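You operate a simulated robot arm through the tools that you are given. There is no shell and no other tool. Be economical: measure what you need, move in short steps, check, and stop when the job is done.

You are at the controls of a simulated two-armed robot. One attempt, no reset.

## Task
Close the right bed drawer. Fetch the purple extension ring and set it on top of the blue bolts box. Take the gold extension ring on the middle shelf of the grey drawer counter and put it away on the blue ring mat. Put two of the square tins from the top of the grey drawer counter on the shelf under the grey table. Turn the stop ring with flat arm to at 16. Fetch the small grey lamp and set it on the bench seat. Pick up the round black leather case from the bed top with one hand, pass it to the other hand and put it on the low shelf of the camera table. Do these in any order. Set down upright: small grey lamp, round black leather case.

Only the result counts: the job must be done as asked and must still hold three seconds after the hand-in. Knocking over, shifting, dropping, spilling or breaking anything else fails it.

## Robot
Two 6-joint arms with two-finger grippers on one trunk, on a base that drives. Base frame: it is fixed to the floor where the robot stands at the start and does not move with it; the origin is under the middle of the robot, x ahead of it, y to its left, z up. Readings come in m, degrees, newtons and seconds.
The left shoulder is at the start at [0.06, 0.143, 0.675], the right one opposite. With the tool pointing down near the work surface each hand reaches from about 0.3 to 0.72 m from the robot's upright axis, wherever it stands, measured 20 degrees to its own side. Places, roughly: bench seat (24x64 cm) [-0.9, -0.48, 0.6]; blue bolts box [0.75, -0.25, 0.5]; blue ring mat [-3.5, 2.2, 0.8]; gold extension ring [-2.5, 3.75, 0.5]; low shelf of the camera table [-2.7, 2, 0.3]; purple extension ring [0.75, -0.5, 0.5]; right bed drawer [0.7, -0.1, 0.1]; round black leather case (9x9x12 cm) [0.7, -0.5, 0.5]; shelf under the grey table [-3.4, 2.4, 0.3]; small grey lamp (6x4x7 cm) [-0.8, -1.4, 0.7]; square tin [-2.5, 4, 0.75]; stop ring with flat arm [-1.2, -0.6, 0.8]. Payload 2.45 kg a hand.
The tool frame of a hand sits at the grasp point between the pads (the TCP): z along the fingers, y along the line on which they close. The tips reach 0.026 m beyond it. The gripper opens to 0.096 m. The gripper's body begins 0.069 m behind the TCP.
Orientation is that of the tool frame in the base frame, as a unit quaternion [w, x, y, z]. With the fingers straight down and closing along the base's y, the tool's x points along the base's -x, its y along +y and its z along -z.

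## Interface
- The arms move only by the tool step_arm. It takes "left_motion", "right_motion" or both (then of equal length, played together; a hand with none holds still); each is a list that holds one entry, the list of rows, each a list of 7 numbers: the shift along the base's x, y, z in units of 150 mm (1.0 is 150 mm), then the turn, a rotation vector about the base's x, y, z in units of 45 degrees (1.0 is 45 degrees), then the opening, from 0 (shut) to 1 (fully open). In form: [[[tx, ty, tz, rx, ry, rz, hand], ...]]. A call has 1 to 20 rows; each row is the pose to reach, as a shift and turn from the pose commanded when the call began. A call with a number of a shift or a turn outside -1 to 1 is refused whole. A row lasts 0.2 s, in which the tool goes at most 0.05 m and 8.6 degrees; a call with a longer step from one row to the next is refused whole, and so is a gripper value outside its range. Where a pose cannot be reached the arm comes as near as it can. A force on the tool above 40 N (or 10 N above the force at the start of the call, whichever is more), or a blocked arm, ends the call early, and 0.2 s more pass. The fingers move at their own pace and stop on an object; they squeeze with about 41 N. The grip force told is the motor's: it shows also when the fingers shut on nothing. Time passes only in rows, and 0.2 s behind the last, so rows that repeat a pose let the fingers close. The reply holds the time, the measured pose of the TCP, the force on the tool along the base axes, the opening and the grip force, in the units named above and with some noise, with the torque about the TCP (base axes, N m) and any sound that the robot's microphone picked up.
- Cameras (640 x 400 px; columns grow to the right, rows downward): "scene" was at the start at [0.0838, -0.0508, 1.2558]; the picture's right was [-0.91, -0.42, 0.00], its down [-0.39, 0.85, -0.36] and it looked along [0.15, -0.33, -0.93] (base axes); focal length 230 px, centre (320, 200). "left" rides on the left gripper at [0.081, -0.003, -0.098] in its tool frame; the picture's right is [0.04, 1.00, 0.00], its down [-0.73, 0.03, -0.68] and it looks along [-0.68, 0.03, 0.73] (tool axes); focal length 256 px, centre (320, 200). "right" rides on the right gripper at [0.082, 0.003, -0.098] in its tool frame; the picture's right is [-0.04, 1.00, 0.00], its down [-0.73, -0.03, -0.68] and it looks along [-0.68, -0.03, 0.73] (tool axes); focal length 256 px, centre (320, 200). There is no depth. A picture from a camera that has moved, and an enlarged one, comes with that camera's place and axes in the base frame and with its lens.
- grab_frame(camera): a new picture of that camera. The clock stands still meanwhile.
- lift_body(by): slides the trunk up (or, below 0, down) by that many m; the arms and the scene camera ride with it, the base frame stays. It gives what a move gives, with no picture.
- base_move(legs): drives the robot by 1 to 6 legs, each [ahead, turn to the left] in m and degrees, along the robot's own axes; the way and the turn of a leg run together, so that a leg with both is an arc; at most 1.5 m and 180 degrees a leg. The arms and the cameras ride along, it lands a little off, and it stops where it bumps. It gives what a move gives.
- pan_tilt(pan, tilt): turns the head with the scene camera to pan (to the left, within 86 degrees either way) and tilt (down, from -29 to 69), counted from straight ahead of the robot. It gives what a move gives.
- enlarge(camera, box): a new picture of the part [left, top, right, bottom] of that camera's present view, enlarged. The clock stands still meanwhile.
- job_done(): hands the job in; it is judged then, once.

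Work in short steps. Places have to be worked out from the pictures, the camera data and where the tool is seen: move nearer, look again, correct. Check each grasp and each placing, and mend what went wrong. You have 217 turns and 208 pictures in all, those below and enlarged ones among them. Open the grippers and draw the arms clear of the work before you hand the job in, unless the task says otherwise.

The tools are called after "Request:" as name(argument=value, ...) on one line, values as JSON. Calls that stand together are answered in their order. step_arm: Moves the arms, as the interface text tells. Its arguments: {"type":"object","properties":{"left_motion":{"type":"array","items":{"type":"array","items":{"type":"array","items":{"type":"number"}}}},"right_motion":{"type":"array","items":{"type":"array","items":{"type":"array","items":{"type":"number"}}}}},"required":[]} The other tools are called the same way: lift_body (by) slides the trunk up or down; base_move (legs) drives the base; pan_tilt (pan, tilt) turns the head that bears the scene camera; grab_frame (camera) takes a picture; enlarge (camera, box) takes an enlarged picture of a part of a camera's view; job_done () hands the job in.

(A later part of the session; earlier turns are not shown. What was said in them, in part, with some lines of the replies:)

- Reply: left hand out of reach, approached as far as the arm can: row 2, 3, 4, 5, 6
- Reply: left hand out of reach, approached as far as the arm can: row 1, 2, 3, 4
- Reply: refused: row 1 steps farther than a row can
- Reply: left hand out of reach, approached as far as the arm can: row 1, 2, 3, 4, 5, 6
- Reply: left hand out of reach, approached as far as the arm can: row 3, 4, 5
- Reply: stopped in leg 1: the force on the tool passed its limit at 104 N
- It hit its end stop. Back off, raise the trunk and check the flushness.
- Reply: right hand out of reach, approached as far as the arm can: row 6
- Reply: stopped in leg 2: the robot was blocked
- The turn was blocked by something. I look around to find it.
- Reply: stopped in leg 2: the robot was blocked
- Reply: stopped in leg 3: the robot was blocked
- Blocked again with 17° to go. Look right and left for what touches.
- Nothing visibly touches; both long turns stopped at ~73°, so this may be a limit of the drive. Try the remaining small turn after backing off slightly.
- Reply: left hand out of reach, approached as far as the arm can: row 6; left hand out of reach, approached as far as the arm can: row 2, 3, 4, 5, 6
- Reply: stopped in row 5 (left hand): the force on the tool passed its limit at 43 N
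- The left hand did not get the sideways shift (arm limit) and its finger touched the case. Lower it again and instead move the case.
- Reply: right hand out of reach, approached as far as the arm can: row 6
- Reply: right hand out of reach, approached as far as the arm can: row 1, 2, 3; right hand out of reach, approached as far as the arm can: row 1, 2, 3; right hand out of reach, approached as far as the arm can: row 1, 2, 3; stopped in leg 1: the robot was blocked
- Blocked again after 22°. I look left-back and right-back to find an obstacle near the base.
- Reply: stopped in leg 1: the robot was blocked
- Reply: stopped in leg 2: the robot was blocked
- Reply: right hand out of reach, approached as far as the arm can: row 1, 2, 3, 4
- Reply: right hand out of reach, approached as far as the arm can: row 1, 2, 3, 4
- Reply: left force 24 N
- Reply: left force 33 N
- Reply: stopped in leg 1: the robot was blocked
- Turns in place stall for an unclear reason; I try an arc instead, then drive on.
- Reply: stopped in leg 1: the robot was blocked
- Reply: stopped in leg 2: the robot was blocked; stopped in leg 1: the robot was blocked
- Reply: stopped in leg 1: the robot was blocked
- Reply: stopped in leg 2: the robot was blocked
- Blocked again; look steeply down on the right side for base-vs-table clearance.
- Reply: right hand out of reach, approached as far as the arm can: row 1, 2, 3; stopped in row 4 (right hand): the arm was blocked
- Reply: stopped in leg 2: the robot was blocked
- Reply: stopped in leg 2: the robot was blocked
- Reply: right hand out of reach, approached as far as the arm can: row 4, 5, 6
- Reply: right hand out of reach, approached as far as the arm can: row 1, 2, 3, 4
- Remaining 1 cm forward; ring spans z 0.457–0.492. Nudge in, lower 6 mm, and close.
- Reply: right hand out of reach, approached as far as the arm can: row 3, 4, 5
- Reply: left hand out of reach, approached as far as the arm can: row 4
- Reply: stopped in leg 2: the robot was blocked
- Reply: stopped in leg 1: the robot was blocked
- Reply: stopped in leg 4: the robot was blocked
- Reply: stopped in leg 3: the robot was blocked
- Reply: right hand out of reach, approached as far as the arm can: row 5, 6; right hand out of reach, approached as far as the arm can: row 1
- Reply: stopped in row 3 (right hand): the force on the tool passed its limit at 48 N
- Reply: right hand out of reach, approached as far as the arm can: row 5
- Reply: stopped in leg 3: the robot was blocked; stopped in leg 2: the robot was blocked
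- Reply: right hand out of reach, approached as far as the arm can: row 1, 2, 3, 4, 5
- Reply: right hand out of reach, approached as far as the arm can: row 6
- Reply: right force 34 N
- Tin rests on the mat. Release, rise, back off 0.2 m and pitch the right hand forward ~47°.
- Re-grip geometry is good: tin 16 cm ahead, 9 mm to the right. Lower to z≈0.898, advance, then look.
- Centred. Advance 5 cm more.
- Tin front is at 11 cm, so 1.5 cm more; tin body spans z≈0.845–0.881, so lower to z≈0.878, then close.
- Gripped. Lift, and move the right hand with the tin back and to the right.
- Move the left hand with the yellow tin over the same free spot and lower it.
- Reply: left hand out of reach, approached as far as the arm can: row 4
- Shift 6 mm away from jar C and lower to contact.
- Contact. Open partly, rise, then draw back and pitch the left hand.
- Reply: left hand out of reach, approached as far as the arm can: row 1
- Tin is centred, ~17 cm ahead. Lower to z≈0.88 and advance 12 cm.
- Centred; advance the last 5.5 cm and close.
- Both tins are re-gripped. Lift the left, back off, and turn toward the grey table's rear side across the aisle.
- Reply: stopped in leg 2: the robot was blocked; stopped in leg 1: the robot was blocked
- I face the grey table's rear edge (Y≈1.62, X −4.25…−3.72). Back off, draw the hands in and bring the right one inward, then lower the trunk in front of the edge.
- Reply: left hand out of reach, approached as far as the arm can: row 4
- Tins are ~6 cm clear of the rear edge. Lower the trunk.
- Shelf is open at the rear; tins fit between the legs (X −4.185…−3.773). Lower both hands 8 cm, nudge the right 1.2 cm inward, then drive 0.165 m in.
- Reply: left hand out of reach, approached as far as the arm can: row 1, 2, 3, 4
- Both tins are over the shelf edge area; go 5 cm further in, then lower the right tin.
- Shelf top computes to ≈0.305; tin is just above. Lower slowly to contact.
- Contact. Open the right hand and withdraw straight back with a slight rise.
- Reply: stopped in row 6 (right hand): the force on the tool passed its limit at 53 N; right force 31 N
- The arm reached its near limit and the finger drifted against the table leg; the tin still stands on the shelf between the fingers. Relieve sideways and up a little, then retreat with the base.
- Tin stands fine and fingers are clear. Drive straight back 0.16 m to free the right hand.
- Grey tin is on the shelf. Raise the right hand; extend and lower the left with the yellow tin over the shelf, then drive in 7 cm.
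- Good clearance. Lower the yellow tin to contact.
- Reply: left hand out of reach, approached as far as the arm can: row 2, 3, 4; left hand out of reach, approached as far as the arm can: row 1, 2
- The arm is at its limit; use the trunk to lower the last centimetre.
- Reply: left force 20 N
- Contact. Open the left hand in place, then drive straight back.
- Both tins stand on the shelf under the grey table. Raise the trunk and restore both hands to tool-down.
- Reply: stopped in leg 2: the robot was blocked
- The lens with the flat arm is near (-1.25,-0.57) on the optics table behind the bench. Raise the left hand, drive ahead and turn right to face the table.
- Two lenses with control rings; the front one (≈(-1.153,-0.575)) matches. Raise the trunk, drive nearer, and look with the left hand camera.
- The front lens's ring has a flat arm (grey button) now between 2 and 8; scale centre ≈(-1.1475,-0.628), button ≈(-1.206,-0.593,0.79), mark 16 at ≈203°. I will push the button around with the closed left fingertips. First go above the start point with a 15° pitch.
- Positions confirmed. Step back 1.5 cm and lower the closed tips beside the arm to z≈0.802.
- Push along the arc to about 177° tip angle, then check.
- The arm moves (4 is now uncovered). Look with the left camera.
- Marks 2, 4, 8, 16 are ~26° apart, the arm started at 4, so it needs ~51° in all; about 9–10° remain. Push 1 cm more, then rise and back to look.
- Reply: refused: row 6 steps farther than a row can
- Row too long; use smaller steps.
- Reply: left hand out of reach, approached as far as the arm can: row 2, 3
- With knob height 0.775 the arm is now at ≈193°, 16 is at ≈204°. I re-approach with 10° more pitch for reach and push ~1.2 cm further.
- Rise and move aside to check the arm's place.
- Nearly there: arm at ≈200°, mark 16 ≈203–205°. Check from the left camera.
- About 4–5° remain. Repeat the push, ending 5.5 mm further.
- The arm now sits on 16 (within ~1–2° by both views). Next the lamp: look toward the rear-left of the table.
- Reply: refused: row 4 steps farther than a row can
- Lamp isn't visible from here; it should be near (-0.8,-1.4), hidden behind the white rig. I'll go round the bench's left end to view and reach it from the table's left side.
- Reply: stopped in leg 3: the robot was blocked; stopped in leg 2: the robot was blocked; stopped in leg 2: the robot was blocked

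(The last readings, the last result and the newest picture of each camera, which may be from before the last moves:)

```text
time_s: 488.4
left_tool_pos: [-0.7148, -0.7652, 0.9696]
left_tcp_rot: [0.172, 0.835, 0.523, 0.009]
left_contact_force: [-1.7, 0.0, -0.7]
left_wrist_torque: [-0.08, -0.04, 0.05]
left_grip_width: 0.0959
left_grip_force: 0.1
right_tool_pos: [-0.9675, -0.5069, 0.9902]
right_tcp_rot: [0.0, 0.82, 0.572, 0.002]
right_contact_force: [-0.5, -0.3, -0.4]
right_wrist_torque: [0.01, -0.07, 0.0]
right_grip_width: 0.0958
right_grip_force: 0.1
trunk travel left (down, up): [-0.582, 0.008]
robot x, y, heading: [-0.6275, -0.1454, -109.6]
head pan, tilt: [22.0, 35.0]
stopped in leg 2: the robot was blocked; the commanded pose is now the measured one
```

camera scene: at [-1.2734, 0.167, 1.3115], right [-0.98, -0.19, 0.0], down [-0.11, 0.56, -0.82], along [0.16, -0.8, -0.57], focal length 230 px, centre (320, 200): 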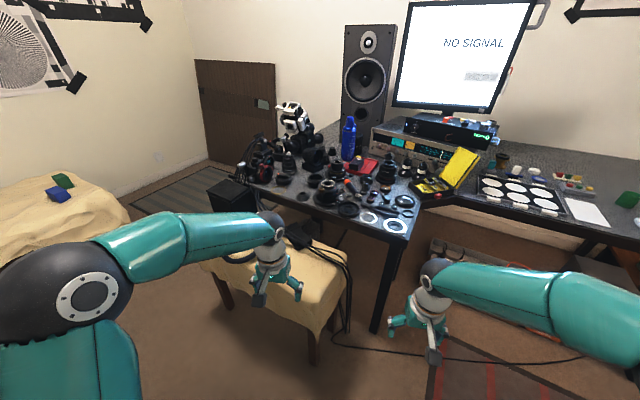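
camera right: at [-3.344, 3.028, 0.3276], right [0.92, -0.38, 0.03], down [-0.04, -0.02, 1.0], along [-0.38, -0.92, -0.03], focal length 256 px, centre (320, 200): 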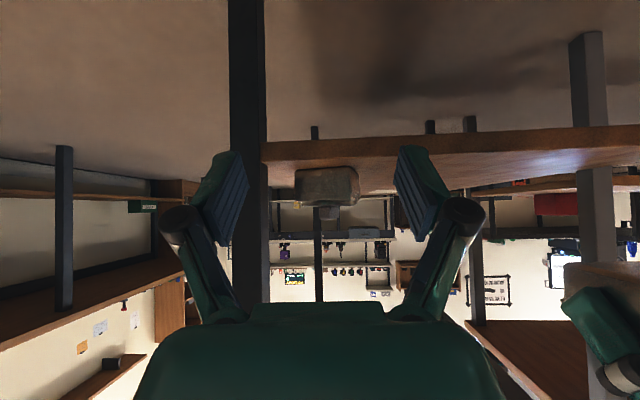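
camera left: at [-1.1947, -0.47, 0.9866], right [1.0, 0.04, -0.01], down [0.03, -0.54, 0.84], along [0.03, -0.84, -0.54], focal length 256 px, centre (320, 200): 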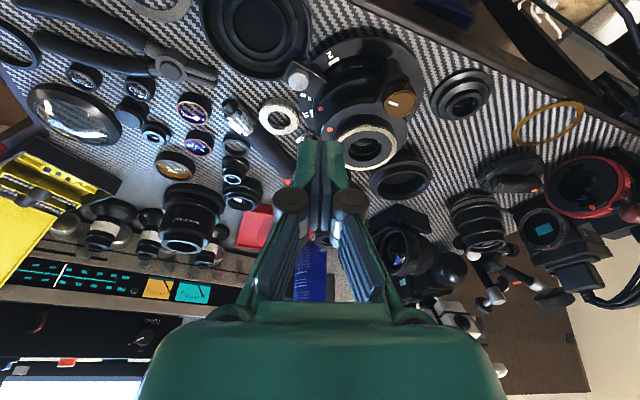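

I drove obliquely and touched something near the bench. Check the scene before moving on.

Request:
pan_tilt(pan=0, tilt=42)

Request:
grab_frame(camera="scene")

```text
time_s: 489.3
left_tool_pos: [-0.7089, -0.7669, 0.9679]
left_tcp_rot: [0.171, 0.833, 0.526, 0.008]
left_contact_force: [-0.1, 0.1, 1.5]
left_wrist_torque: [-0.01, -0.05, -0.03]
left_grip_width: 0.0959
left_grip_force: 0.1
right_tool_pos: [-0.9652, -0.5093, 0.9905]
right_tcp_rot: [-0.002, 0.819, 0.574, 0.002]
right_contact_force: [-0.2, -0.9, 0.0]
right_wrist_torque: [-0.02, -0.01, 0.03]
right_grip_width: 0.0957
right_grip_force: 0.1
trunk travel left (down, up): [-0.582, 0.008]
robot x, y, heading: [-0.6297, -0.1436, -109.6]
head pan, tilt: [0.0, 42.0]
```

```text
25 pictures are left
camera scene: at [-0.6785, -0.282, 1.571], right [-0.94, 0.34, 0.0], down [0.23, 0.63, -0.74], along [-0.25, -0.7, -0.67], focal length 230 px, centre (320, 200)
```

scene: 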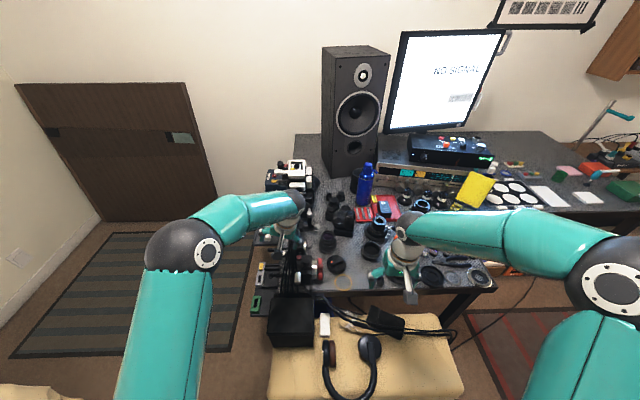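

Bench and items look undisturbed. Zoom on the left-rear of the table for the lamp.

Request:
enlarge(camera="scene", box=[240, 130, 360, 230])

```text
4.00 times, centred on (300, 180) of scene
camera zoom: at [-0.6785, -0.282, 1.571], right [-0.94, 0.34, 0.0], down [0.23, 0.63, -0.74], along [-0.25, -0.7, -0.67], focal length 920 px, centre (400, 280)
```

zoom: 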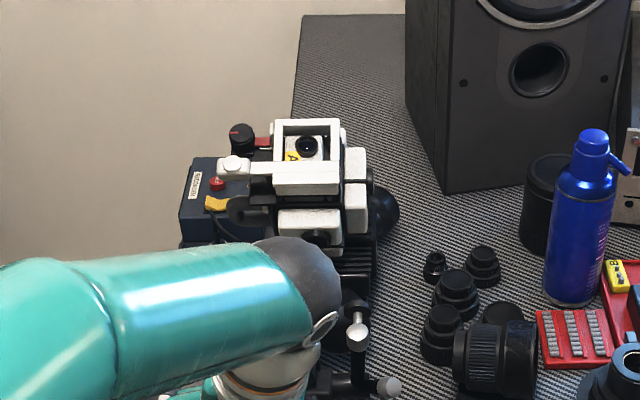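

A dark box with knobs stands left of the table near (-0.8,-1.46); the lamp must be there. Go round: turn left, drive 0.5 m, turn right.

Request:
base_move(legs=[[-0.1, 0], [0.0, 40], [0, 40]])

Request:
base_move(legs=[[0.02, 12], [0.5, 0], [0, -40]])

Request:
base_move(legs=[[0.0, -40], [0.4, 0]])

Request:
pan_tilt(pan=-35, tilt=38)

Request:
grab_frame(camera="scene")

```text
time_s: 493.9
left_tool_pos: [-0.0887, -0.4198, 0.9697]
left_tcp_rot: [0.143, 0.449, 0.877, 0.093]
left_contact_force: [0.5, 0.4, 0.3]
left_wrist_torque: [-0.05, 0.02, 0.03]
left_grip_width: 0.0961
left_grip_force: 0.1
right_tool_pos: [-0.4371, -0.5192, 0.992]
right_tcp_rot: [-0.003, 0.413, 0.911, -0.002]
right_contact_force: [-0.2, 0.8, -0.3]
right_wrist_torque: [-0.08, 0.05, 0.05]
right_grip_width: 0.0962
right_grip_force: 0.0
trunk travel left (down, up): [-0.582, 0.008]
robot x, y, heading: [-0.6371, -0.0807, -46.5]
head pan, tilt: [0.0, 42.0]
stopped in leg 3: the robot was blocked; the commanded pose is now the measured one
```

```text
time_s: 494.6
left_tool_pos: [-0.0893, -0.4201, 0.9704]
left_tcp_rot: [0.144, 0.449, 0.877, 0.092]
left_contact_force: [0.4, 0.8, 0.3]
left_wrist_torque: [-0.02, -0.01, 0.01]
left_grip_width: 0.0961
left_grip_force: 0.0
right_tool_pos: [-0.4387, -0.5204, 0.9922]
right_tcp_rot: [-0.002, 0.413, 0.911, 0.0]
right_contact_force: [0.7, 0.5, -0.3]
right_wrist_torque: [-0.01, -0.02, 0.0]
right_grip_width: 0.0959
right_grip_force: 0.1
trunk travel left (down, up): [-0.582, 0.008]
robot x, y, heading: [-0.6347, -0.0841, -46.6]
head pan, tilt: [0.0, 42.0]
stopped in leg 1: the robot was blocked; the commanded pose is now the measured one
```

```text
time_s: 498.1
left_tool_pos: [-0.4273, -0.778, 0.9719]
left_tcp_rot: [0.167, 0.721, 0.672, 0.039]
left_contact_force: [0.0, 0.7, 0.4]
left_wrist_torque: [0.03, -0.02, 0.02]
left_grip_width: 0.0959
left_grip_force: 0.0
right_tool_pos: [-0.7598, -0.6321, 0.9931]
right_tcp_rot: [-0.002, 0.697, 0.717, 0.0]
right_contact_force: [0.2, -0.3, 0.0]
right_wrist_torque: [-0.01, -0.05, 0.03]
right_grip_width: 0.0961
right_grip_force: 0.2
trunk travel left (down, up): [-0.582, 0.008]
robot x, y, heading: [-0.6014, -0.1683, -88.6]
head pan, tilt: [0.0, 42.0]
stopped in leg 2: the robot was blocked; the commanded pose is now the measured one
```

```text
time_s: 499.2
left_tool_pos: [-0.4263, -0.7798, 0.9714]
left_tcp_rot: [0.167, 0.72, 0.672, 0.039]
left_contact_force: [-0.4, 0.3, 0.5]
left_wrist_torque: [0.02, -0.02, 0.04]
left_grip_width: 0.0961
left_grip_force: 0.1
right_tool_pos: [-0.7587, -0.634, 0.9936]
right_tcp_rot: [-0.003, 0.698, 0.717, 0.0]
right_contact_force: [-0.2, 0.4, -1.5]
right_wrist_torque: [-0.04, 0.0, 0.04]
right_grip_width: 0.096
right_grip_force: 0.1
trunk travel left (down, up): [-0.582, 0.008]
robot x, y, heading: [-0.5997, -0.1683, -88.6]
head pan, tilt: [-35.0, 38.0]
```

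```text
23 pictures are left
camera scene: at [-0.6454, -0.3015, 1.5769], right [-0.83, 0.55, 0.0], down [0.34, 0.51, -0.79], along [-0.44, -0.66, -0.62], focal length 230 px, centre (320, 200)
```

scene: 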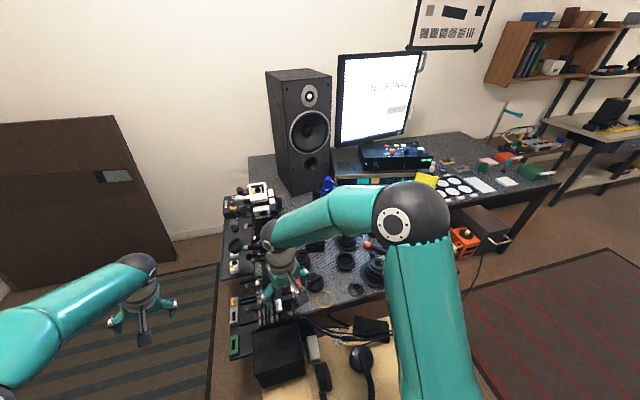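

Zoom on the row of small devices along the table's left side.

Request:
enlarge(camera="scene", box=[205, 175, 325, 275])

```text
4.00 times, centred on (265, 225) of scene
camera zoom: at [-0.6454, -0.3015, 1.5769], right [-0.83, 0.55, 0.0], down [0.34, 0.51, -0.79], along [-0.44, -0.66, -0.62], focal length 920 px, centre (540, 100)
```

zoom: 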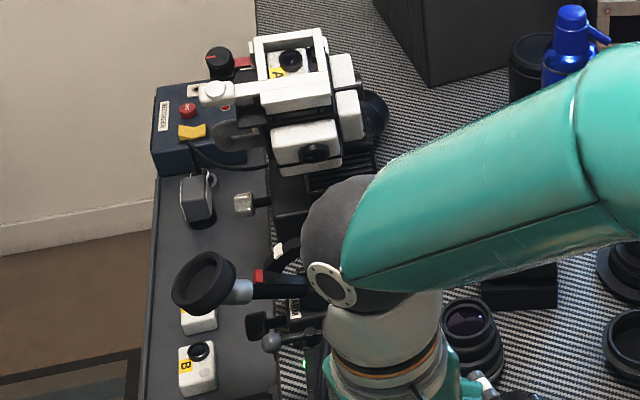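

Found: small grey lamp on the dark rack left of the table at about (-0.76,-1.29). Back off from the bench and head round, one manoeuvre at a time.

Request:
base_move(legs=[[-0.2, 0], [0, 35]])

Request:
base_move(legs=[[0, 35]])

```text
time_s: 502.7
left_tool_pos: [-0.1096, -0.3684, 0.972]
left_tcp_rot: [0.146, 0.483, 0.859, 0.088]
left_contact_force: [0.9, 0.3, -0.2]
left_wrist_torque: [-0.01, -0.01, -0.01]
left_grip_width: 0.0959
left_grip_force: 0.1
right_tool_pos: [-0.4634, -0.4399, 0.9934]
right_tcp_rot: [-0.003, 0.448, 0.894, 0.0]
right_contact_force: [-0.4, 0.4, -0.6]
right_wrist_torque: [0.03, 0.01, -0.01]
right_grip_width: 0.096
right_grip_force: 0.1
trunk travel left (down, up): [-0.582, 0.008]
robot x, y, heading: [-0.6244, 0.0145, -53.6]
head pan, tilt: [-35.0, 38.0]
```

```text
time_s: 504.9
left_tool_pos: [0.0183, -0.011, 0.9702]
left_tcp_rot: [0.115, 0.209, 0.963, 0.127]
left_contact_force: [-0.2, -0.2, -0.1]
left_wrist_torque: [0.0, 0.04, 0.01]
left_grip_width: 0.0963
left_grip_force: 0.0
right_tool_pos: [-0.2363, -0.2714, 0.9935]
right_tcp_rot: [-0.003, 0.165, 0.986, -0.001]
right_contact_force: [0.8, 0.0, 0.4]
right_wrist_torque: [0.04, 0.02, 0.03]
right_grip_width: 0.0961
right_grip_force: 0.0
trunk travel left (down, up): [-0.582, 0.008]
robot x, y, heading: [-0.6349, -0.0158, -19.6]
head pan, tilt: [-35.0, 38.0]
```

Request:
base_move(legs=[[0.7, 0], [0, -40]])

Request:
base_move(legs=[[0, -48]])

```text
time_s: 510.8
left_tool_pos: [0.515, -0.6641, 0.9707]
left_tcp_rot: [0.151, 0.526, 0.833, 0.081]
left_contact_force: [0.5, 0.1, -0.4]
left_wrist_torque: [-0.02, -0.01, 0.0]
left_grip_width: 0.0961
left_grip_force: 0.1
right_tool_pos: [0.1544, -0.7004, 0.9943]
right_tcp_rot: [-0.003, 0.493, 0.87, -0.001]
right_contact_force: [0.0, 0.4, 0.8]
right_wrist_torque: [-0.01, 0.02, 0.01]
right_grip_width: 0.0961
right_grip_force: 0.0
trunk travel left (down, up): [-0.582, 0.008]
robot x, y, heading: [0.0434, -0.233, -59.4]
head pan, tilt: [-35.0, 38.0]
```

```text
time_s: 513.7
left_tool_pos: [0.0224, -0.8726, 0.972]
left_tcp_rot: [0.171, 0.825, 0.538, 0.009]
left_contact_force: [-1.2, -0.4, 0.0]
left_wrist_torque: [0.0, 0.02, -0.01]
left_grip_width: 0.0961
left_grip_force: 0.1
right_tool_pos: [-0.2382, -0.6243, 0.995]
right_tcp_rot: [-0.003, 0.81, 0.586, 0.0]
right_contact_force: [0.2, -0.8, -0.3]
right_wrist_torque: [0.01, -0.02, -0.04]
right_grip_width: 0.096
right_grip_force: 0.1
trunk travel left (down, up): [-0.582, 0.008]
robot x, y, heading: [0.0771, -0.2483, -108.1]
head pan, tilt: [-35.0, 38.0]
```

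Straighten and draw in the left hand, then drive down along the rack.

Request:
step_arm(left_motion=[[[0.08, 0.23, 0, 0.09, 0.065, 0, 1], [0.16, 0.46, 0, 0.18, 0.13, 0, 1], [0.25, 0.7, 0, 0.27, 0.2, 0, 1], [0.33, 0.93, 0, 0.353, 0.259, 0, 1]]])

Request:
base_move(legs=[[0.9, 0], [0, -40]])

Request:
pan_tilt(pan=-30, tilt=45)

Request:
grab_frame(camera="scene")

```text
time_s: 514.7
left_tool_pos: [0.0712, -0.7317, 0.9714]
left_tcp_rot: [0.0, 0.837, 0.547, 0.0]
left_contact_force: [0.1, 0.3, -0.1]
left_wrist_torque: [-0.03, -0.04, -0.01]
left_grip_width: 0.0962
left_grip_force: 0.1
right_tool_pos: [-0.2408, -0.6211, 0.995]
right_tcp_rot: [-0.002, 0.81, 0.586, 0.0]
right_contact_force: [-0.1, 0.1, 0.4]
right_wrist_torque: [-0.03, -0.02, 0.0]
right_grip_width: 0.0962
right_grip_force: 0.1
trunk travel left (down, up): [-0.582, 0.008]
robot x, y, heading: [0.0788, -0.2454, -108.1]
head pan, tilt: [-35.0, 38.0]
```

```text
time_s: 521.6
left_tool_pos: [-0.52, -1.4658, 0.9706]
left_tcp_rot: [0.0, 0.974, 0.227, 0.001]
left_contact_force: [-0.5, 0.3, 0.2]
left_wrist_torque: [0.03, -0.01, 0.03]
left_grip_width: 0.0958
left_grip_force: 0.1
right_tool_pos: [-0.6888, -1.1798, 0.9942]
right_tcp_rot: [-0.003, 0.961, 0.275, 0.002]
right_contact_force: [-0.1, 0.6, -0.3]
right_wrist_torque: [0.0, -0.02, -0.02]
right_grip_width: 0.0959
right_grip_force: 0.0
trunk travel left (down, up): [-0.582, 0.008]
robot x, y, heading: [-0.1839, -1.1251, -148.0]
head pan, tilt: [-35.0, 38.0]
```

```text
time_s: 522.3
left_tool_pos: [-0.5206, -1.4647, 0.9712]
left_tcp_rot: [0.001, 0.974, 0.227, 0.0]
left_contact_force: [-0.3, 0.4, 0.1]
left_wrist_torque: [0.0, -0.01, -0.01]
left_grip_width: 0.0962
left_grip_force: 0.0
right_tool_pos: [-0.6892, -1.1799, 0.9959]
right_tcp_rot: [-0.002, 0.962, 0.273, 0.001]
right_contact_force: [0.2, -0.6, 0.4]
right_wrist_torque: [-0.01, 0.0, 0.06]
right_grip_width: 0.096
right_grip_force: 0.1
trunk travel left (down, up): [-0.582, 0.008]
robot x, y, heading: [-0.1822, -1.1206, -148.1]
head pan, tilt: [-30.0, 45.0]
```

```text
21 pictures are left
camera scene: at [-0.3179, -1.1573, 1.5667], right [-0.03, 1.0, 0.0], down [0.71, 0.02, -0.71], along [-0.71, -0.02, -0.71], focal length 230 px, centre (320, 200)
```

scene: 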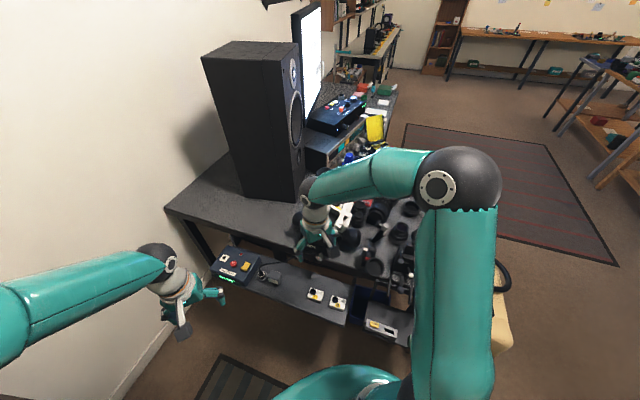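

The rack is in clear view: lamp at (270,270). Zoom.

Request:
enlarge(camera="scene", box=[200, 230, 360, 330])

```text
4.00 times, centred on (280, 280) of scene
camera zoom: at [-0.3179, -1.1573, 1.5667], right [-0.03, 1.0, 0.0], down [0.71, 0.02, -0.71], along [-0.71, -0.02, -0.71], focal length 920 px, centre (480, -120)
```

zoom: 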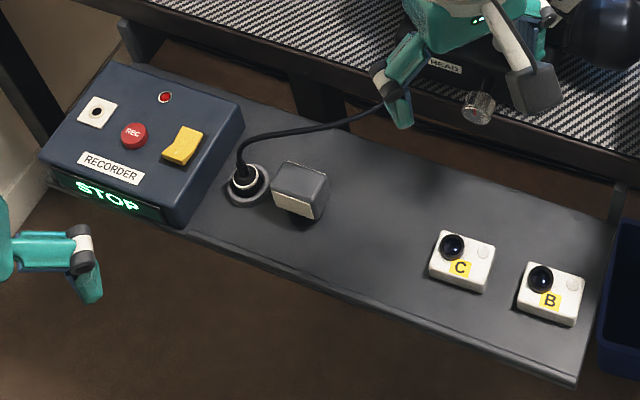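

Lamp block centre ≈ (-0.768,-1.36), z 0.62–0.69, long side along the rack; plug on one side, so close across the rack. Right hand: yaw +40°, open to ~6.5 cm, move above.

Request:
step_arm(right_motion=[[[-0.07, -0.15, 0, 0, 0, 0.11, 0.7], [-0.14, -0.3, 0, 0, 0, 0.22, 0.7], [-0.2, -0.45, 0, 0, 0, 0.33, 0.7], [-0.26, -0.6, 0, 0, 0, 0.45, 0.7]]])

Request:
step_arm(right_motion=[[[-0.07, -0.15, -0.2, 0, 0, 0.11, 0.7], [-0.14, -0.3, -0.4, 0, 0, 0.22, 0.7], [-0.2, -0.45, -0.6, 0, 0, 0.33, 0.7], [-0.26, -0.6, -0.8, 0, 0, 0.446, 0.7]]])

Request:
grab_frame(camera="right")

```text
time_s: 523.3
left_tool_pos: [-0.521, -1.4654, 0.9703]
left_tcp_rot: [0.0, 0.974, 0.228, 0.001]
left_contact_force: [0.7, -0.3, 0.5]
left_wrist_torque: [0.01, 0.02, 0.03]
left_grip_width: 0.0961
left_grip_force: 0.1
right_tool_pos: [-0.7282, -1.2689, 0.9962]
right_tcp_rot: [-0.002, 0.899, 0.439, 0.002]
right_contact_force: [0.4, 0.1, -0.2]
right_wrist_torque: [-0.02, 0.0, 0.03]
right_grip_width: 0.0672
right_grip_force: 0.0
trunk travel left (down, up): [-0.582, 0.008]
robot x, y, heading: [-0.186, -1.1193, -148.1]
head pan, tilt: [-30.0, 45.0]
```

```text
time_s: 524.3
left_tool_pos: [-0.5214, -1.4651, 0.9694]
left_tcp_rot: [0.0, 0.974, 0.227, 0.0]
left_contact_force: [-0.5, 0.0, 0.1]
left_wrist_torque: [0.02, -0.01, 0.02]
left_grip_width: 0.096
left_grip_force: 0.1
right_tool_pos: [-0.7675, -1.3604, 0.8737]
right_tcp_rot: [-0.002, 0.809, 0.588, 0.0]
right_contact_force: [0.2, -0.2, 0.5]
right_wrist_torque: [0.02, 0.0, -0.03]
right_grip_width: 0.0672
right_grip_force: 0.0
trunk travel left (down, up): [-0.582, 0.008]
robot x, y, heading: [-0.186, -1.1258, -147.8]
head pan, tilt: [-30.0, 45.0]
```

```text
19 pictures are left
camera right: at [-0.7397, -1.2849, 0.9734], right [0.94, -0.34, 0.0], down [-0.25, -0.69, 0.68], along [-0.23, -0.63, -0.74], focal length 256 px, centre (320, 200)
```

right: 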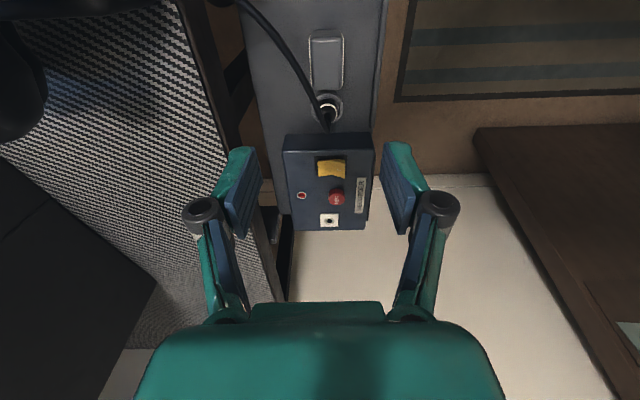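

Lamp at (-0.760,-1.360); table edge is 8.5 cm to the side, so it clears. Descend to z≈0.725, then 0.662.

Request:
step_arm(right_motion=[[[0.05, 0, -0.25, 0, 0, 0, 0.7], [0.05, 0, -0.5, 0, 0, 0, 0.7], [0.05, 0, -0.75, 0, 0, 0, 0.7], [0.05, 0, -0.98, 0, 0, 0, 0.7]]])

Request:
grab_frame(camera="right")

```text
time_s: 525.3
left_tool_pos: [-0.5213, -1.4655, 0.9718]
left_tcp_rot: [-0.001, 0.974, 0.228, 0.001]
left_contact_force: [0.3, 0.0, -1.1]
left_wrist_torque: [0.0, 0.02, 0.01]
left_grip_width: 0.0963
left_grip_force: 0.0
right_tool_pos: [-0.7613, -1.3569, 0.7284]
right_tcp_rot: [-0.003, 0.808, 0.589, 0.001]
right_contact_force: [0.9, 0.0, -0.2]
right_wrist_torque: [-0.01, 0.0, -0.01]
right_grip_width: 0.0671
right_grip_force: 0.0
trunk travel left (down, up): [-0.582, 0.008]
robot x, y, heading: [-0.1881, -1.122, -148.1]
head pan, tilt: [-30.0, 45.0]
```

```text
18 pictures are left
camera right: at [-0.7324, -1.2821, 0.8272], right [0.94, -0.35, 0.0], down [-0.25, -0.69, 0.68], along [-0.24, -0.63, -0.74], focal length 256 px, centre (320, 200)
```

right: 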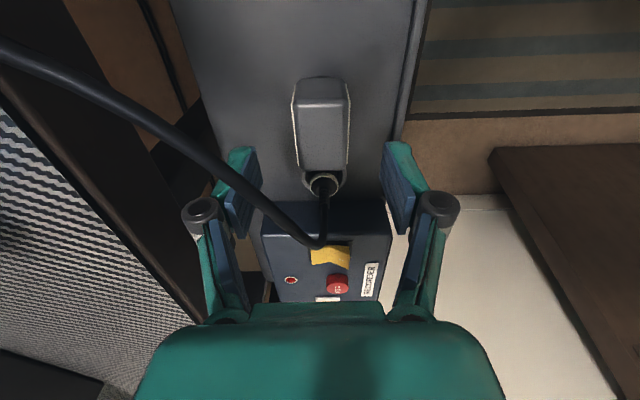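

Cable runs just outside the rear finger; narrow the opening to 5.5 cm, shift 3 mm away and descend slowly.

Request:
step_arm(right_motion=[[[0.02, -0.01, 0, 0, 0, 0, 0.57], [0.02, -0.01, -0.12, 0, 0, 0, 0.57], [0.02, -0.01, -0.24, 0, 0, 0, 0.57], [0.02, -0.01, -0.34, 0, 0, 0, 0.57], [0.02, -0.01, -0.44, 0, 0, 0, 0.57]]])

Request:
grab_frame(camera="right")

```text
time_s: 526.5
left_tool_pos: [-0.5207, -1.4654, 0.9712]
left_tcp_rot: [0.0, 0.974, 0.227, 0.0]
left_contact_force: [0.6, -0.7, -0.6]
left_wrist_torque: [-0.02, 0.0, -0.01]
left_grip_width: 0.0958
left_grip_force: 0.0
right_tool_pos: [-0.7576, -1.3613, 0.6622]
right_tcp_rot: [-0.002, 0.809, 0.588, 0.001]
right_contact_force: [-0.1, 0.2, -0.4]
right_wrist_torque: [-0.01, 0.03, 0.01]
right_grip_width: 0.055
right_grip_force: 0.0
trunk travel left (down, up): [-0.582, 0.008]
robot x, y, heading: [-0.187, -1.1229, -148.2]
head pan, tilt: [-30.0, 45.0]
```

```text
17 pictures are left
camera right: at [-0.729, -1.286, 0.7617], right [0.94, -0.35, 0.0], down [-0.25, -0.69, 0.68], along [-0.24, -0.63, -0.74], focal length 256 px, centre (320, 200)
```

right: 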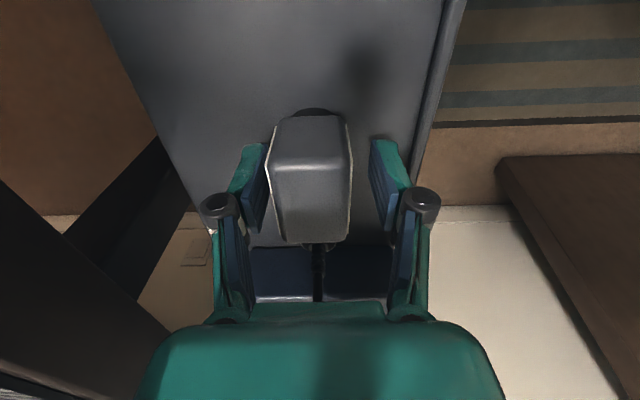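

The lamp is between the fingers. Close and lift straight up.

Request:
step_arm(right_motion=[[[0, 0, 0, 0, 0, 0, 0], [0, 0, 0, 0, 0, 0, 0], [0, 0, 0, 0, 0, 0, 0], [0, 0, 0.1, 0, 0, 0, 0], [0, 0, 0.25, 0, 0, 0, 0], [0, 0, 0.5, 0, 0, 0, 0], [0, 0, 0.75, 0, 0, 0, 0], [0, 0, 1, 0, 0, 0, 0]]])

Request:
step_arm(right_motion=[[[0.05, 0.02, 0.25, 0, 0, 0, 0], [0.1, 0.05, 0.5, 0, 0, 0, 0], [0.2, 0.1, 0.75, 0, 0, 0, 0], [0.3, 0.15, 1, 0, 0, 0, 0]]])

Request:
grab_frame(camera="right")

```text
time_s: 528.3
left_tool_pos: [-0.521, -1.4648, 0.971]
left_tcp_rot: [0.0, 0.974, 0.228, 0.0]
left_contact_force: [-0.5, 0.2, 0.2]
left_wrist_torque: [-0.03, 0.0, 0.0]
left_grip_width: 0.0959
left_grip_force: 0.0
right_tool_pos: [-0.7545, -1.3597, 0.8155]
right_tcp_rot: [-0.002, 0.809, 0.588, 0.001]
right_contact_force: [0.7, 0.1, -2.4]
right_wrist_torque: [0.03, -0.01, 0.05]
right_grip_width: 0.0333
right_grip_force: 41.3
trunk travel left (down, up): [-0.582, 0.008]
robot x, y, heading: [-0.1851, -1.1222, -148.2]
head pan, tilt: [-30.0, 45.0]
```

```text
time_s: 529.3
left_tool_pos: [-0.5196, -1.4655, 0.9712]
left_tcp_rot: [0.0, 0.974, 0.228, -0.001]
left_contact_force: [-0.4, -0.1, -0.3]
left_wrist_torque: [-0.02, -0.01, -0.02]
left_grip_width: 0.0962
left_grip_force: 0.1
right_tool_pos: [-0.7129, -1.3391, 0.9633]
right_tcp_rot: [-0.002, 0.808, 0.588, 0.0]
right_contact_force: [-0.2, 0.4, -2.2]
right_wrist_torque: [-0.01, -0.02, -0.03]
right_grip_width: 0.0335
right_grip_force: 41.3
trunk travel left (down, up): [-0.582, 0.008]
robot x, y, heading: [-0.1854, -1.1206, -148.0]
head pan, tilt: [-30.0, 45.0]
```

```text
16 pictures are left
camera right: at [-0.6842, -1.2635, 1.0614], right [0.94, -0.35, 0.0], down [-0.25, -0.69, 0.68], along [-0.24, -0.63, -0.74], focal length 256 px, centre (320, 200)
```

right: 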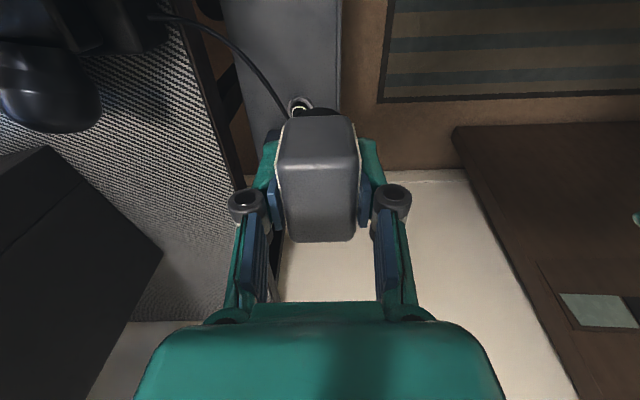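

Lamp is held upright. Turn back, reverse out beside the bench, and go to the bench front.

Request:
base_move(legs=[[0, 40]])

Request:
base_move(legs=[[-0.9, 0]])

Request:
base_move(legs=[[0, -45]])

Request:
base_move(legs=[[0, -42]])

```text
time_s: 531.8
left_tool_pos: [-0.2258, -1.6026, 0.9704]
left_tcp_rot: [0.0, 0.839, 0.544, 0.001]
left_contact_force: [0.2, 0.1, 0.4]
left_wrist_torque: [0.0, 0.03, 0.01]
left_grip_width: 0.0957
left_grip_force: 0.0
right_tool_pos: [-0.4532, -1.6284, 0.9606]
right_tcp_rot: [-0.003, 0.561, 0.828, 0.001]
right_contact_force: [0.2, -0.2, -2.6]
right_wrist_torque: [-0.01, 0.0, 0.03]
right_grip_width: 0.0333
right_grip_force: 40.9
trunk travel left (down, up): [-0.582, 0.008]
robot x, y, heading: [-0.2168, -1.1123, -109.0]
head pan, tilt: [-30.0, 45.0]
```

```text
time_s: 536.5
left_tool_pos: [0.0601, -0.7678, 0.9704]
left_tcp_rot: [0.001, 0.832, 0.555, 0.001]
left_contact_force: [0.2, -0.4, -0.4]
left_wrist_torque: [-0.03, 0.02, -0.04]
left_grip_width: 0.0958
left_grip_force: 0.0
right_tool_pos: [-0.1677, -0.8012, 0.9626]
right_tcp_rot: [-0.002, 0.551, 0.835, -0.001]
right_contact_force: [0.6, 0.8, -1.9]
right_wrist_torque: [0.0, 0.01, -0.01]
right_grip_width: 0.0336
right_grip_force: 40.4
trunk travel left (down, up): [-0.582, 0.008]
robot x, y, heading: [0.0529, -0.2793, -107.4]
head pan, tilt: [-30.0, 45.0]
```

```text
time_s: 539.2
left_tool_pos: [-0.2857, -0.6306, 0.9714]
left_tcp_rot: [0.0, 0.981, 0.196, 0.0]
left_contact_force: [0.9, -0.4, -0.4]
left_wrist_torque: [0.0, -0.01, 0.02]
left_grip_width: 0.0957
left_grip_force: 0.1
right_tool_pos: [-0.4701, -0.493, 0.9629]
right_tcp_rot: [-0.002, 0.827, 0.563, 0.001]
right_contact_force: [-0.1, -0.3, -2.0]
right_wrist_torque: [0.01, -0.03, -0.03]
right_grip_width: 0.0333
right_grip_force: 41.3
trunk travel left (down, up): [-0.582, 0.008]
robot x, y, heading: [0.0717, -0.3219, -152.1]
head pan, tilt: [-30.0, 45.0]
```

```text
time_s: 541.8
left_tool_pos: [-0.4096, -0.3041, 0.9715]
left_tcp_rot: [0.0, 0.985, -0.174, 0.001]
left_contact_force: [-0.5, -0.9, 0.1]
left_wrist_torque: [-0.02, 0.0, -0.02]
left_grip_width: 0.096
left_grip_force: 0.0
right_tool_pos: [-0.4526, -0.0781, 0.9624]
right_tcp_rot: [-0.001, 0.975, 0.224, 0.002]
right_contact_force: [-1.4, -0.5, -2.7]
right_wrist_torque: [0.01, 0.0, -0.01]
right_grip_width: 0.0332
right_grip_force: 41.6
trunk travel left (down, up): [-0.582, 0.008]
robot x, y, heading: [0.0611, -0.3475, 165.9]
head pan, tilt: [-30.0, 45.0]
```

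Request:
base_move(legs=[[0, -13], [0.97, 0]])

Request:
base_move(legs=[[0, 48]])

Request:
base_move(legs=[[0, 48]])

Request:
pan_tilt(pan=-10, tilt=50)

Request:
grab_frame(camera="scene")

```text
time_s: 547.7
left_tool_pos: [-1.2345, 0.2248, 0.9725]
left_tcp_rot: [0.0, 0.96, -0.279, 0.001]
left_contact_force: [0.1, -0.4, -0.1]
left_wrist_torque: [-0.02, -0.03, 0.02]
left_grip_width: 0.0961
left_grip_force: 0.0
right_tool_pos: [-1.2274, 0.4545, 0.964]
right_tcp_rot: [0.0, 0.993, 0.116, 0.002]
right_contact_force: [-0.5, -0.4, -2.6]
right_wrist_torque: [0.0, 0.01, 0.01]
right_grip_width: 0.0332
right_grip_force: 41.1
trunk travel left (down, up): [-0.582, 0.008]
robot x, y, heading: [-0.788, 0.0772, 153.4]
head pan, tilt: [-30.0, 45.0]
```

```text
time_s: 550.5
left_tool_pos: [-1.1966, -0.153, 0.9727]
left_tcp_rot: [0.0, 0.991, 0.131, 0.0]
left_contact_force: [-0.5, 0.4, 0.0]
left_wrist_torque: [-0.02, -0.04, 0.01]
left_grip_width: 0.0959
left_grip_force: 0.1
right_tool_pos: [-1.3621, 0.0068, 0.9644]
right_tcp_rot: [-0.001, 0.862, 0.507, 0.001]
right_contact_force: [0.3, 0.4, -2.2]
right_wrist_torque: [-0.01, -0.02, -0.02]
right_grip_width: 0.0333
right_grip_force: 41.0
trunk travel left (down, up): [-0.582, 0.008]
robot x, y, heading: [-0.7996, 0.1137, -159.0]
head pan, tilt: [-30.0, 45.0]
```

```text
time_s: 553.4
left_tool_pos: [-0.8619, -0.3631, 0.9743]
left_tcp_rot: [0.0, 0.849, 0.528, 0.001]
left_contact_force: [-0.1, -0.5, -0.1]
left_wrist_torque: [-0.01, 0.03, -0.02]
left_grip_width: 0.0961
left_grip_force: 0.1
right_tool_pos: [-1.0907, -0.3794, 0.9638]
right_tcp_rot: [-0.003, 0.576, 0.817, 0.001]
right_contact_force: [-0.8, 0.3, -2.3]
right_wrist_torque: [0.01, -0.03, -0.02]
right_grip_width: 0.0335
right_grip_force: 41.3
trunk travel left (down, up): [-0.582, 0.008]
robot x, y, heading: [-0.8428, 0.1297, -111.2]
head pan, tilt: [-30.0, 45.0]
```

```text
time_s: 554.2
left_tool_pos: [-0.8631, -0.3614, 0.9734]
left_tcp_rot: [0.001, 0.849, 0.528, 0.001]
left_contact_force: [-0.2, 0.2, 0.7]
left_wrist_torque: [0.02, -0.02, 0.01]
left_grip_width: 0.0958
left_grip_force: 0.0
right_tool_pos: [-1.0933, -0.3781, 0.965]
right_tcp_rot: [-0.002, 0.577, 0.817, 0.001]
right_contact_force: [-0.3, -0.4, -2.5]
right_wrist_torque: [-0.02, -0.06, 0.02]
right_grip_width: 0.0334
right_grip_force: 41.4
trunk travel left (down, up): [-0.582, 0.008]
robot x, y, heading: [-0.8454, 0.126, -111.2]
head pan, tilt: [-10.0, 50.0]
```

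```text
15 pictures are left
camera scene: at [-0.9064, 0.0063, 1.5597], right [-0.86, 0.52, 0.0], down [0.4, 0.66, -0.64], along [-0.33, -0.55, -0.77], focal length 230 px, centre (320, 200)
```

scene: 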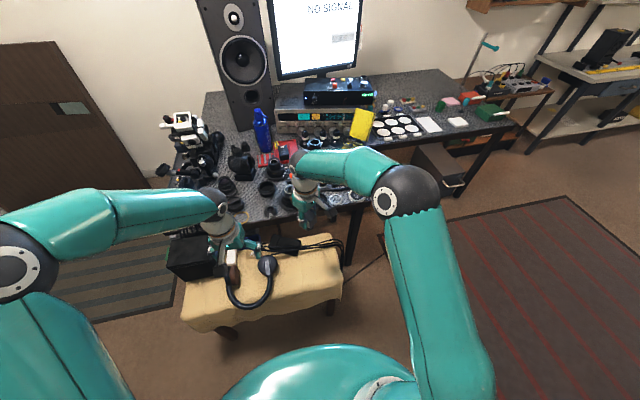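

The lamp hangs right over the free right part of the seat. Check with the right camera.

Request:
grab_frame(camera="right")

Request:
enlarge(camera="scene", box=[230, 210, 370, 310])

```text
14 pictures are left
camera right: at [-1.1164, -0.3011, 1.0636], right [0.96, 0.3, 0.0], down [0.22, -0.7, 0.68], along [0.2, -0.65, -0.74], focal length 256 px, centre (320, 200)
```

right: 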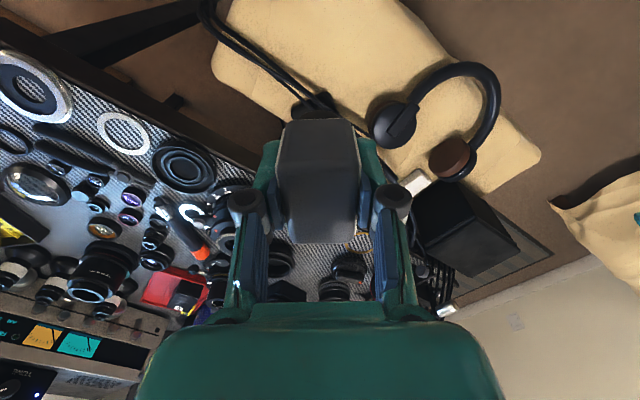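

```text
4.00 times, centred on (300, 260) of scene
camera zoom: at [-0.9064, 0.0063, 1.5597], right [-0.86, 0.52, 0.0], down [0.4, 0.66, -0.64], along [-0.33, -0.55, -0.77], focal length 920 px, centre (400, -40)
```

zoom: 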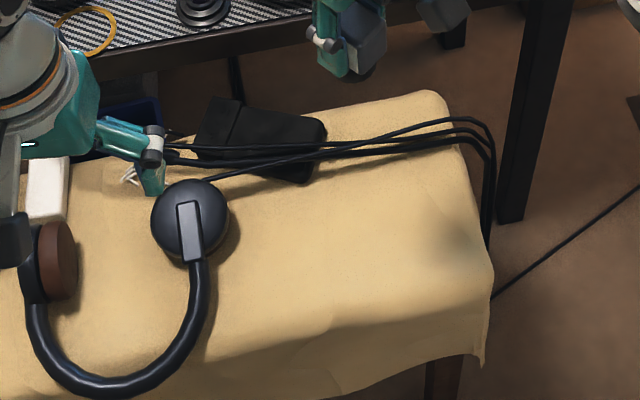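

Seat top ≈0.595; target (-1.064,-0.364), clear of cables and headphones. Lower in two stages to z≈0.675.

Request:
step_arm(right_motion=[[[0.1, 0.05, -0.25, 0, 0, 0, 0], [0.2, 0.093, -0.5, 0, 0, 0, 0], [0.2, 0.093, -0.75, 0, 0, 0, 0], [0.2, 0.093, -1, 0, 0, 0, 0]]])

Request:
step_arm(right_motion=[[[0, 0, -0.25, 0, 0, 0, 0], [0, 0, -0.5, 0, 0, 0, 0], [0, 0, -0.75, 0, 0, 0, 0], [0, 0, -0.92, 0, 0, 0, 0]]])

Request:
enlarge(camera="scene", box=[230, 210, 370, 310])

```text
time_s: 555.2
left_tool_pos: [-0.8607, -0.3621, 0.9737]
left_tcp_rot: [0.0, 0.849, 0.529, 0.001]
left_contact_force: [0.2, -0.1, 0.8]
left_wrist_torque: [0.05, -0.01, 0.01]
left_grip_width: 0.0959
left_grip_force: 0.0
right_tool_pos: [-1.0615, -0.367, 0.8128]
right_tcp_rot: [-0.002, 0.576, 0.817, 0.0]
right_contact_force: [-0.5, 0.8, -2.2]
right_wrist_torque: [0.03, -0.02, -0.04]
right_grip_width: 0.0332
right_grip_force: 40.8
trunk travel left (down, up): [-0.582, 0.008]
robot x, y, heading: [-0.8367, 0.1263, -110.9]
head pan, tilt: [-10.0, 50.0]
```

```text
time_s: 556.2
left_tool_pos: [-0.8601, -0.3615, 0.9734]
left_tcp_rot: [0.001, 0.849, 0.529, 0.0]
left_contact_force: [-0.4, -0.5, -0.1]
left_wrist_torque: [0.0, 0.02, 0.0]
left_grip_width: 0.096
left_grip_force: 0.0
right_tool_pos: [-1.0606, -0.3661, 0.6755]
right_tcp_rot: [-0.002, 0.576, 0.818, 0.001]
right_contact_force: [-0.6, -0.2, -2.6]
right_wrist_torque: [-0.02, -0.03, -0.01]
right_grip_width: 0.0333
right_grip_force: 41.5
trunk travel left (down, up): [-0.582, 0.008]
robot x, y, heading: [-0.8382, 0.1274, -111.2]
head pan, tilt: [-10.0, 50.0]
```

```text
4.00 times, centred on (300, 260) of scene
camera zoom: at [-0.9038, 0.0051, 1.5597], right [-0.86, 0.52, 0.0], down [0.4, 0.66, -0.64], along [-0.33, -0.55, -0.77], focal length 920 px, centre (400, -40)
```

zoom: 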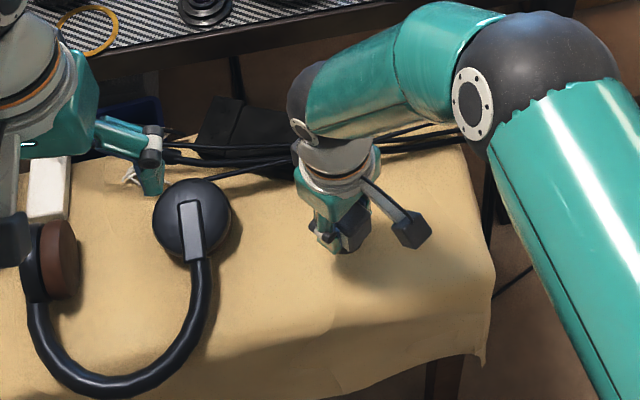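

Lamp is just above a clear patch of the seat. Lower slowly to contact.

Request:
step_arm(right_motion=[[[0, 0, -0.06, 0, 0, 0, 0], [0, 0, -0.11, 0, 0, 0, 0], [0, 0, -0.15, 0, 0, 0, 0], [0, 0, -0.18, 0, 0, 0, 0]]])

```text
time_s: 557.2
left_tool_pos: [-0.8599, -0.3615, 0.9746]
left_tcp_rot: [0.001, 0.849, 0.529, 0.0]
left_contact_force: [0.2, 0.5, 0.6]
left_wrist_torque: [0.0, -0.03, -0.04]
left_grip_width: 0.0963
left_grip_force: 0.0
right_tool_pos: [-1.0607, -0.366, 0.6494]
right_tcp_rot: [-0.002, 0.576, 0.817, 0.001]
right_contact_force: [-0.1, -0.5, -2.4]
right_wrist_torque: [0.02, 0.01, -0.01]
right_grip_width: 0.0336
right_grip_force: 41.0
trunk travel left (down, up): [-0.582, 0.008]
robot x, y, heading: [-0.8417, 0.132, -111.2]
head pan, tilt: [-10.0, 50.0]
```

Request:
step_arm(right_motion=[[[0, 0, -0.03, 0, 0, 0, 0], [0, 0, -0.06, 0, 0, 0, 0], [0, 0, -0.09, 0, 0, 0, 0]]])

```text
time_s: 557.8
left_tool_pos: [-0.8601, -0.361, 0.975]
left_tcp_rot: [0.0, 0.849, 0.528, 0.0]
left_contact_force: [0.5, -0.4, -0.4]
left_wrist_torque: [0.04, -0.01, -0.01]
left_grip_width: 0.0962
left_grip_force: 0.1
right_tool_pos: [-1.0612, -0.3669, 0.6476]
right_tcp_rot: [-0.003, 0.577, 0.817, -0.003]
right_contact_force: [3.1, 6.2, 22.6]
right_wrist_torque: [0.34, -0.25, 0.01]
right_grip_width: 0.0337
right_grip_force: 40.8
trunk travel left (down, up): [-0.582, 0.008]
robot x, y, heading: [-0.8406, 0.1255, -111.0]
head pan, tilt: [-10.0, 50.0]
stopped in row 3 (right hand): the force on the tool passed its limit at 45 N (the readings are from after the stop); the commanded pose is now the measured one
```

Contact at z 0.648. Open and rise straight up, then check that it stands.

Request:
step_arm(right_motion=[[[0, 0, 0.01, 0, 0, 0, 0.65], [0, 0, 0.02, 0, 0, 0, 0.65], [0, 0, 0.1, 0, 0, 0, 0.65], [0, 0, 0.3, 0, 0, 0, 0.65], [0, 0, 0.6, 0, 0, 0, 0.65], [0, 0, 0.9, 0, 0, 0, 0.65]]])

Request:
step_arm(right_motion=[[[0, 0.05, 0.25, 0, 0, 0, 1], [0, 0.15, 0.5, 0, 0, 0, 1], [0, 0.3, 0.7, 0, 0, 0, 1], [0, 0.5, 0.9, 0, 0, 0, 1]]])

Request:
enlarge(camera="scene", box=[230, 210, 370, 310])

Request:
grab_frame(camera="right")

```text
time_s: 559.2
left_tool_pos: [-0.8603, -0.361, 0.9738]
left_tcp_rot: [0.001, 0.848, 0.529, 0.0]
left_contact_force: [-0.3, -0.1, -0.4]
left_wrist_torque: [-0.01, 0.0, 0.02]
left_grip_width: 0.096
left_grip_force: 0.1
right_tool_pos: [-1.0598, -0.3668, 0.781]
right_tcp_rot: [-0.002, 0.576, 0.817, -0.003]
right_contact_force: [-0.1, 0.2, 0.0]
right_wrist_torque: [-0.01, 0.0, -0.02]
right_grip_width: 0.0623
right_grip_force: 0.0
trunk travel left (down, up): [-0.582, 0.008]
robot x, y, heading: [-0.8465, 0.1319, -111.0]
head pan, tilt: [-10.0, 50.0]
```

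```text
time_s: 560.2
left_tool_pos: [-0.8597, -0.3599, 0.9752]
left_tcp_rot: [0.002, 0.849, 0.528, -0.001]
left_contact_force: [0.1, 0.8, 0.7]
left_wrist_torque: [0.02, -0.03, 0.01]
left_grip_width: 0.096
left_grip_force: 0.0
right_tool_pos: [-1.0603, -0.2925, 0.915]
right_tcp_rot: [-0.003, 0.577, 0.816, -0.002]
right_contact_force: [-0.2, 0.3, -0.1]
right_wrist_torque: [-0.02, -0.01, 0.02]
right_grip_width: 0.0959
right_grip_force: 0.0
trunk travel left (down, up): [-0.582, 0.008]
robot x, y, heading: [-0.8421, 0.1264, -111.2]
head pan, tilt: [-10.0, 50.0]
```

```text
4.00 times, centred on (300, 260) of scene
camera zoom: at [-0.9034, 0.0072, 1.5599], right [-0.86, 0.52, 0.0], down [0.4, 0.66, -0.64], along [-0.33, -0.55, -0.77], focal length 920 px, centre (400, -40)
```

zoom: 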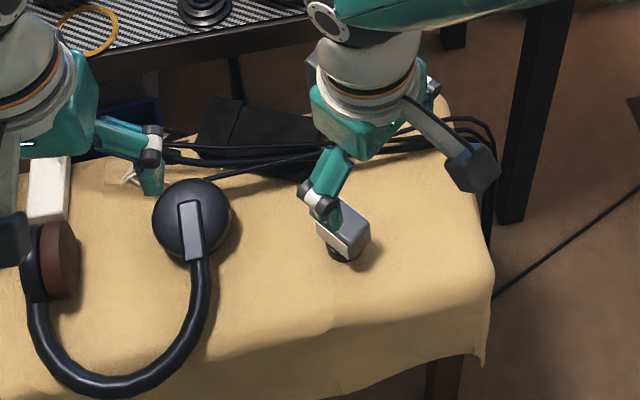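

```text
10 pictures are left
camera right: at [-1.0835, -0.2154, 1.0132], right [0.96, 0.3, -0.01], down [0.22, -0.7, 0.68], along [0.2, -0.65, -0.73], focal length 256 px, centre (320, 200)
```

right: 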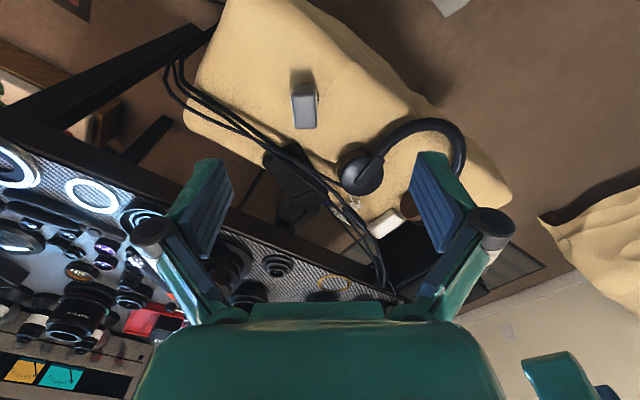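

The lamp stands upright on the bench seat. Back off, and take a last look at the stop ring.

Request:
base_move(legs=[[-0.2, 0]])

Request:
step_arm(right_motion=[[[-0.2, 0.1, 0, 0, 0, 0, 1], [-0.4, 0.2, 0, 0, 0, 0, 1], [-0.6, 0.3, 0, 0, 0, 0, 1], [-0.8, 0.4, 0, 0, 0, 0, 1]]])

Request:
enlarge(camera="scene", box=[270, 140, 350, 200])

```text
time_s: 561.9
left_tool_pos: [-0.7866, -0.1716, 0.9754]
left_tcp_rot: [0.001, 0.849, 0.529, -0.001]
left_contact_force: [0.3, 0.4, 0.3]
left_wrist_torque: [-0.03, 0.01, -0.01]
left_grip_width: 0.0958
left_grip_force: 0.0
right_tool_pos: [-0.9858, -0.1065, 0.9144]
right_tcp_rot: [-0.001, 0.577, 0.817, -0.003]
right_contact_force: [-0.9, -0.6, 0.1]
right_wrist_torque: [-0.05, 0.02, 0.02]
right_grip_width: 0.0957
right_grip_force: 0.0
trunk travel left (down, up): [-0.582, 0.008]
robot x, y, heading: [-0.7714, 0.3191, -110.5]
head pan, tilt: [-10.0, 50.0]
```

```text
time_s: 562.9
left_tool_pos: [-0.7888, -0.1727, 0.9753]
left_tcp_rot: [0.001, 0.849, 0.529, 0.0]
left_contact_force: [0.1, -0.2, -0.3]
left_wrist_torque: [-0.03, -0.04, -0.02]
left_grip_width: 0.0961
left_grip_force: 0.1
right_tool_pos: [-1.1074, -0.046, 0.9155]
right_tcp_rot: [-0.001, 0.576, 0.818, -0.002]
right_contact_force: [0.0, 0.5, -1.0]
right_wrist_torque: [0.01, -0.03, 0.04]
right_grip_width: 0.096
right_grip_force: 0.0
trunk travel left (down, up): [-0.582, 0.008]
robot x, y, heading: [-0.7685, 0.318, -111.1]
head pan, tilt: [-10.0, 50.0]
```

```text
6.67 times, centred on (310, 170) of scene
camera zoom: at [-0.831, 0.1948, 1.5598], right [-0.86, 0.52, 0.0], down [0.39, 0.66, -0.64], along [-0.33, -0.55, -0.77], focal length 1533 px, centre (387, 400)
```

zoom: 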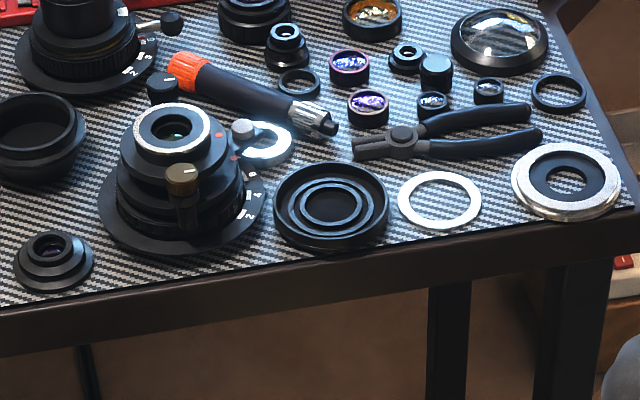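

Request:
enlarge(camera="scene", box=[288, 152, 316, 176])

```text
16.00 times, centred on (302, 164) of scene
camera zoom: at [-0.831, 0.1948, 1.5598], right [-0.86, 0.52, 0.0], down [0.39, 0.66, -0.64], along [-0.33, -0.55, -0.77], focal length 3680 px, centre (608, 776)
```

zoom: 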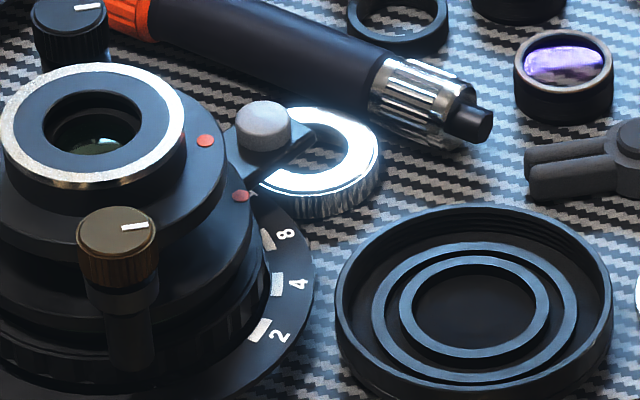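

All seen results hold and the arm points at 16; both grippers are open and clear. Handing in.

Request:
job_done()

```text
The job is handed in.
```

The job is handed in, and each of the seven tasks looked right in the last picture I took of it. I did not go back to re-check the bed area, the camera table or the grey table before handing in.

- **Right bed drawer:** closed, flush with the one beside it.
- **Purple ring:** on top of the blue bolts box.
- **Gold ring:** on the blue ring mat.
- **Square tins:** the grey and the yellow one are on the shelf under the grey table.
- **Stop ring with flat arm:** at 16, within about 1–2° by my reading.
- **Small grey lamp:** upright on the bench seat.
- **Round black leather case:** passed from the right hand to the left, then set upright on the low shelf of the camera table.

The base nudged the bench at least once. A picture after the first contact showed nothing moved; I did not check for a small shift after a possible second one. While placing the grey tin, the right hand pressed against a leg of the grey table; the tin stayed standing.
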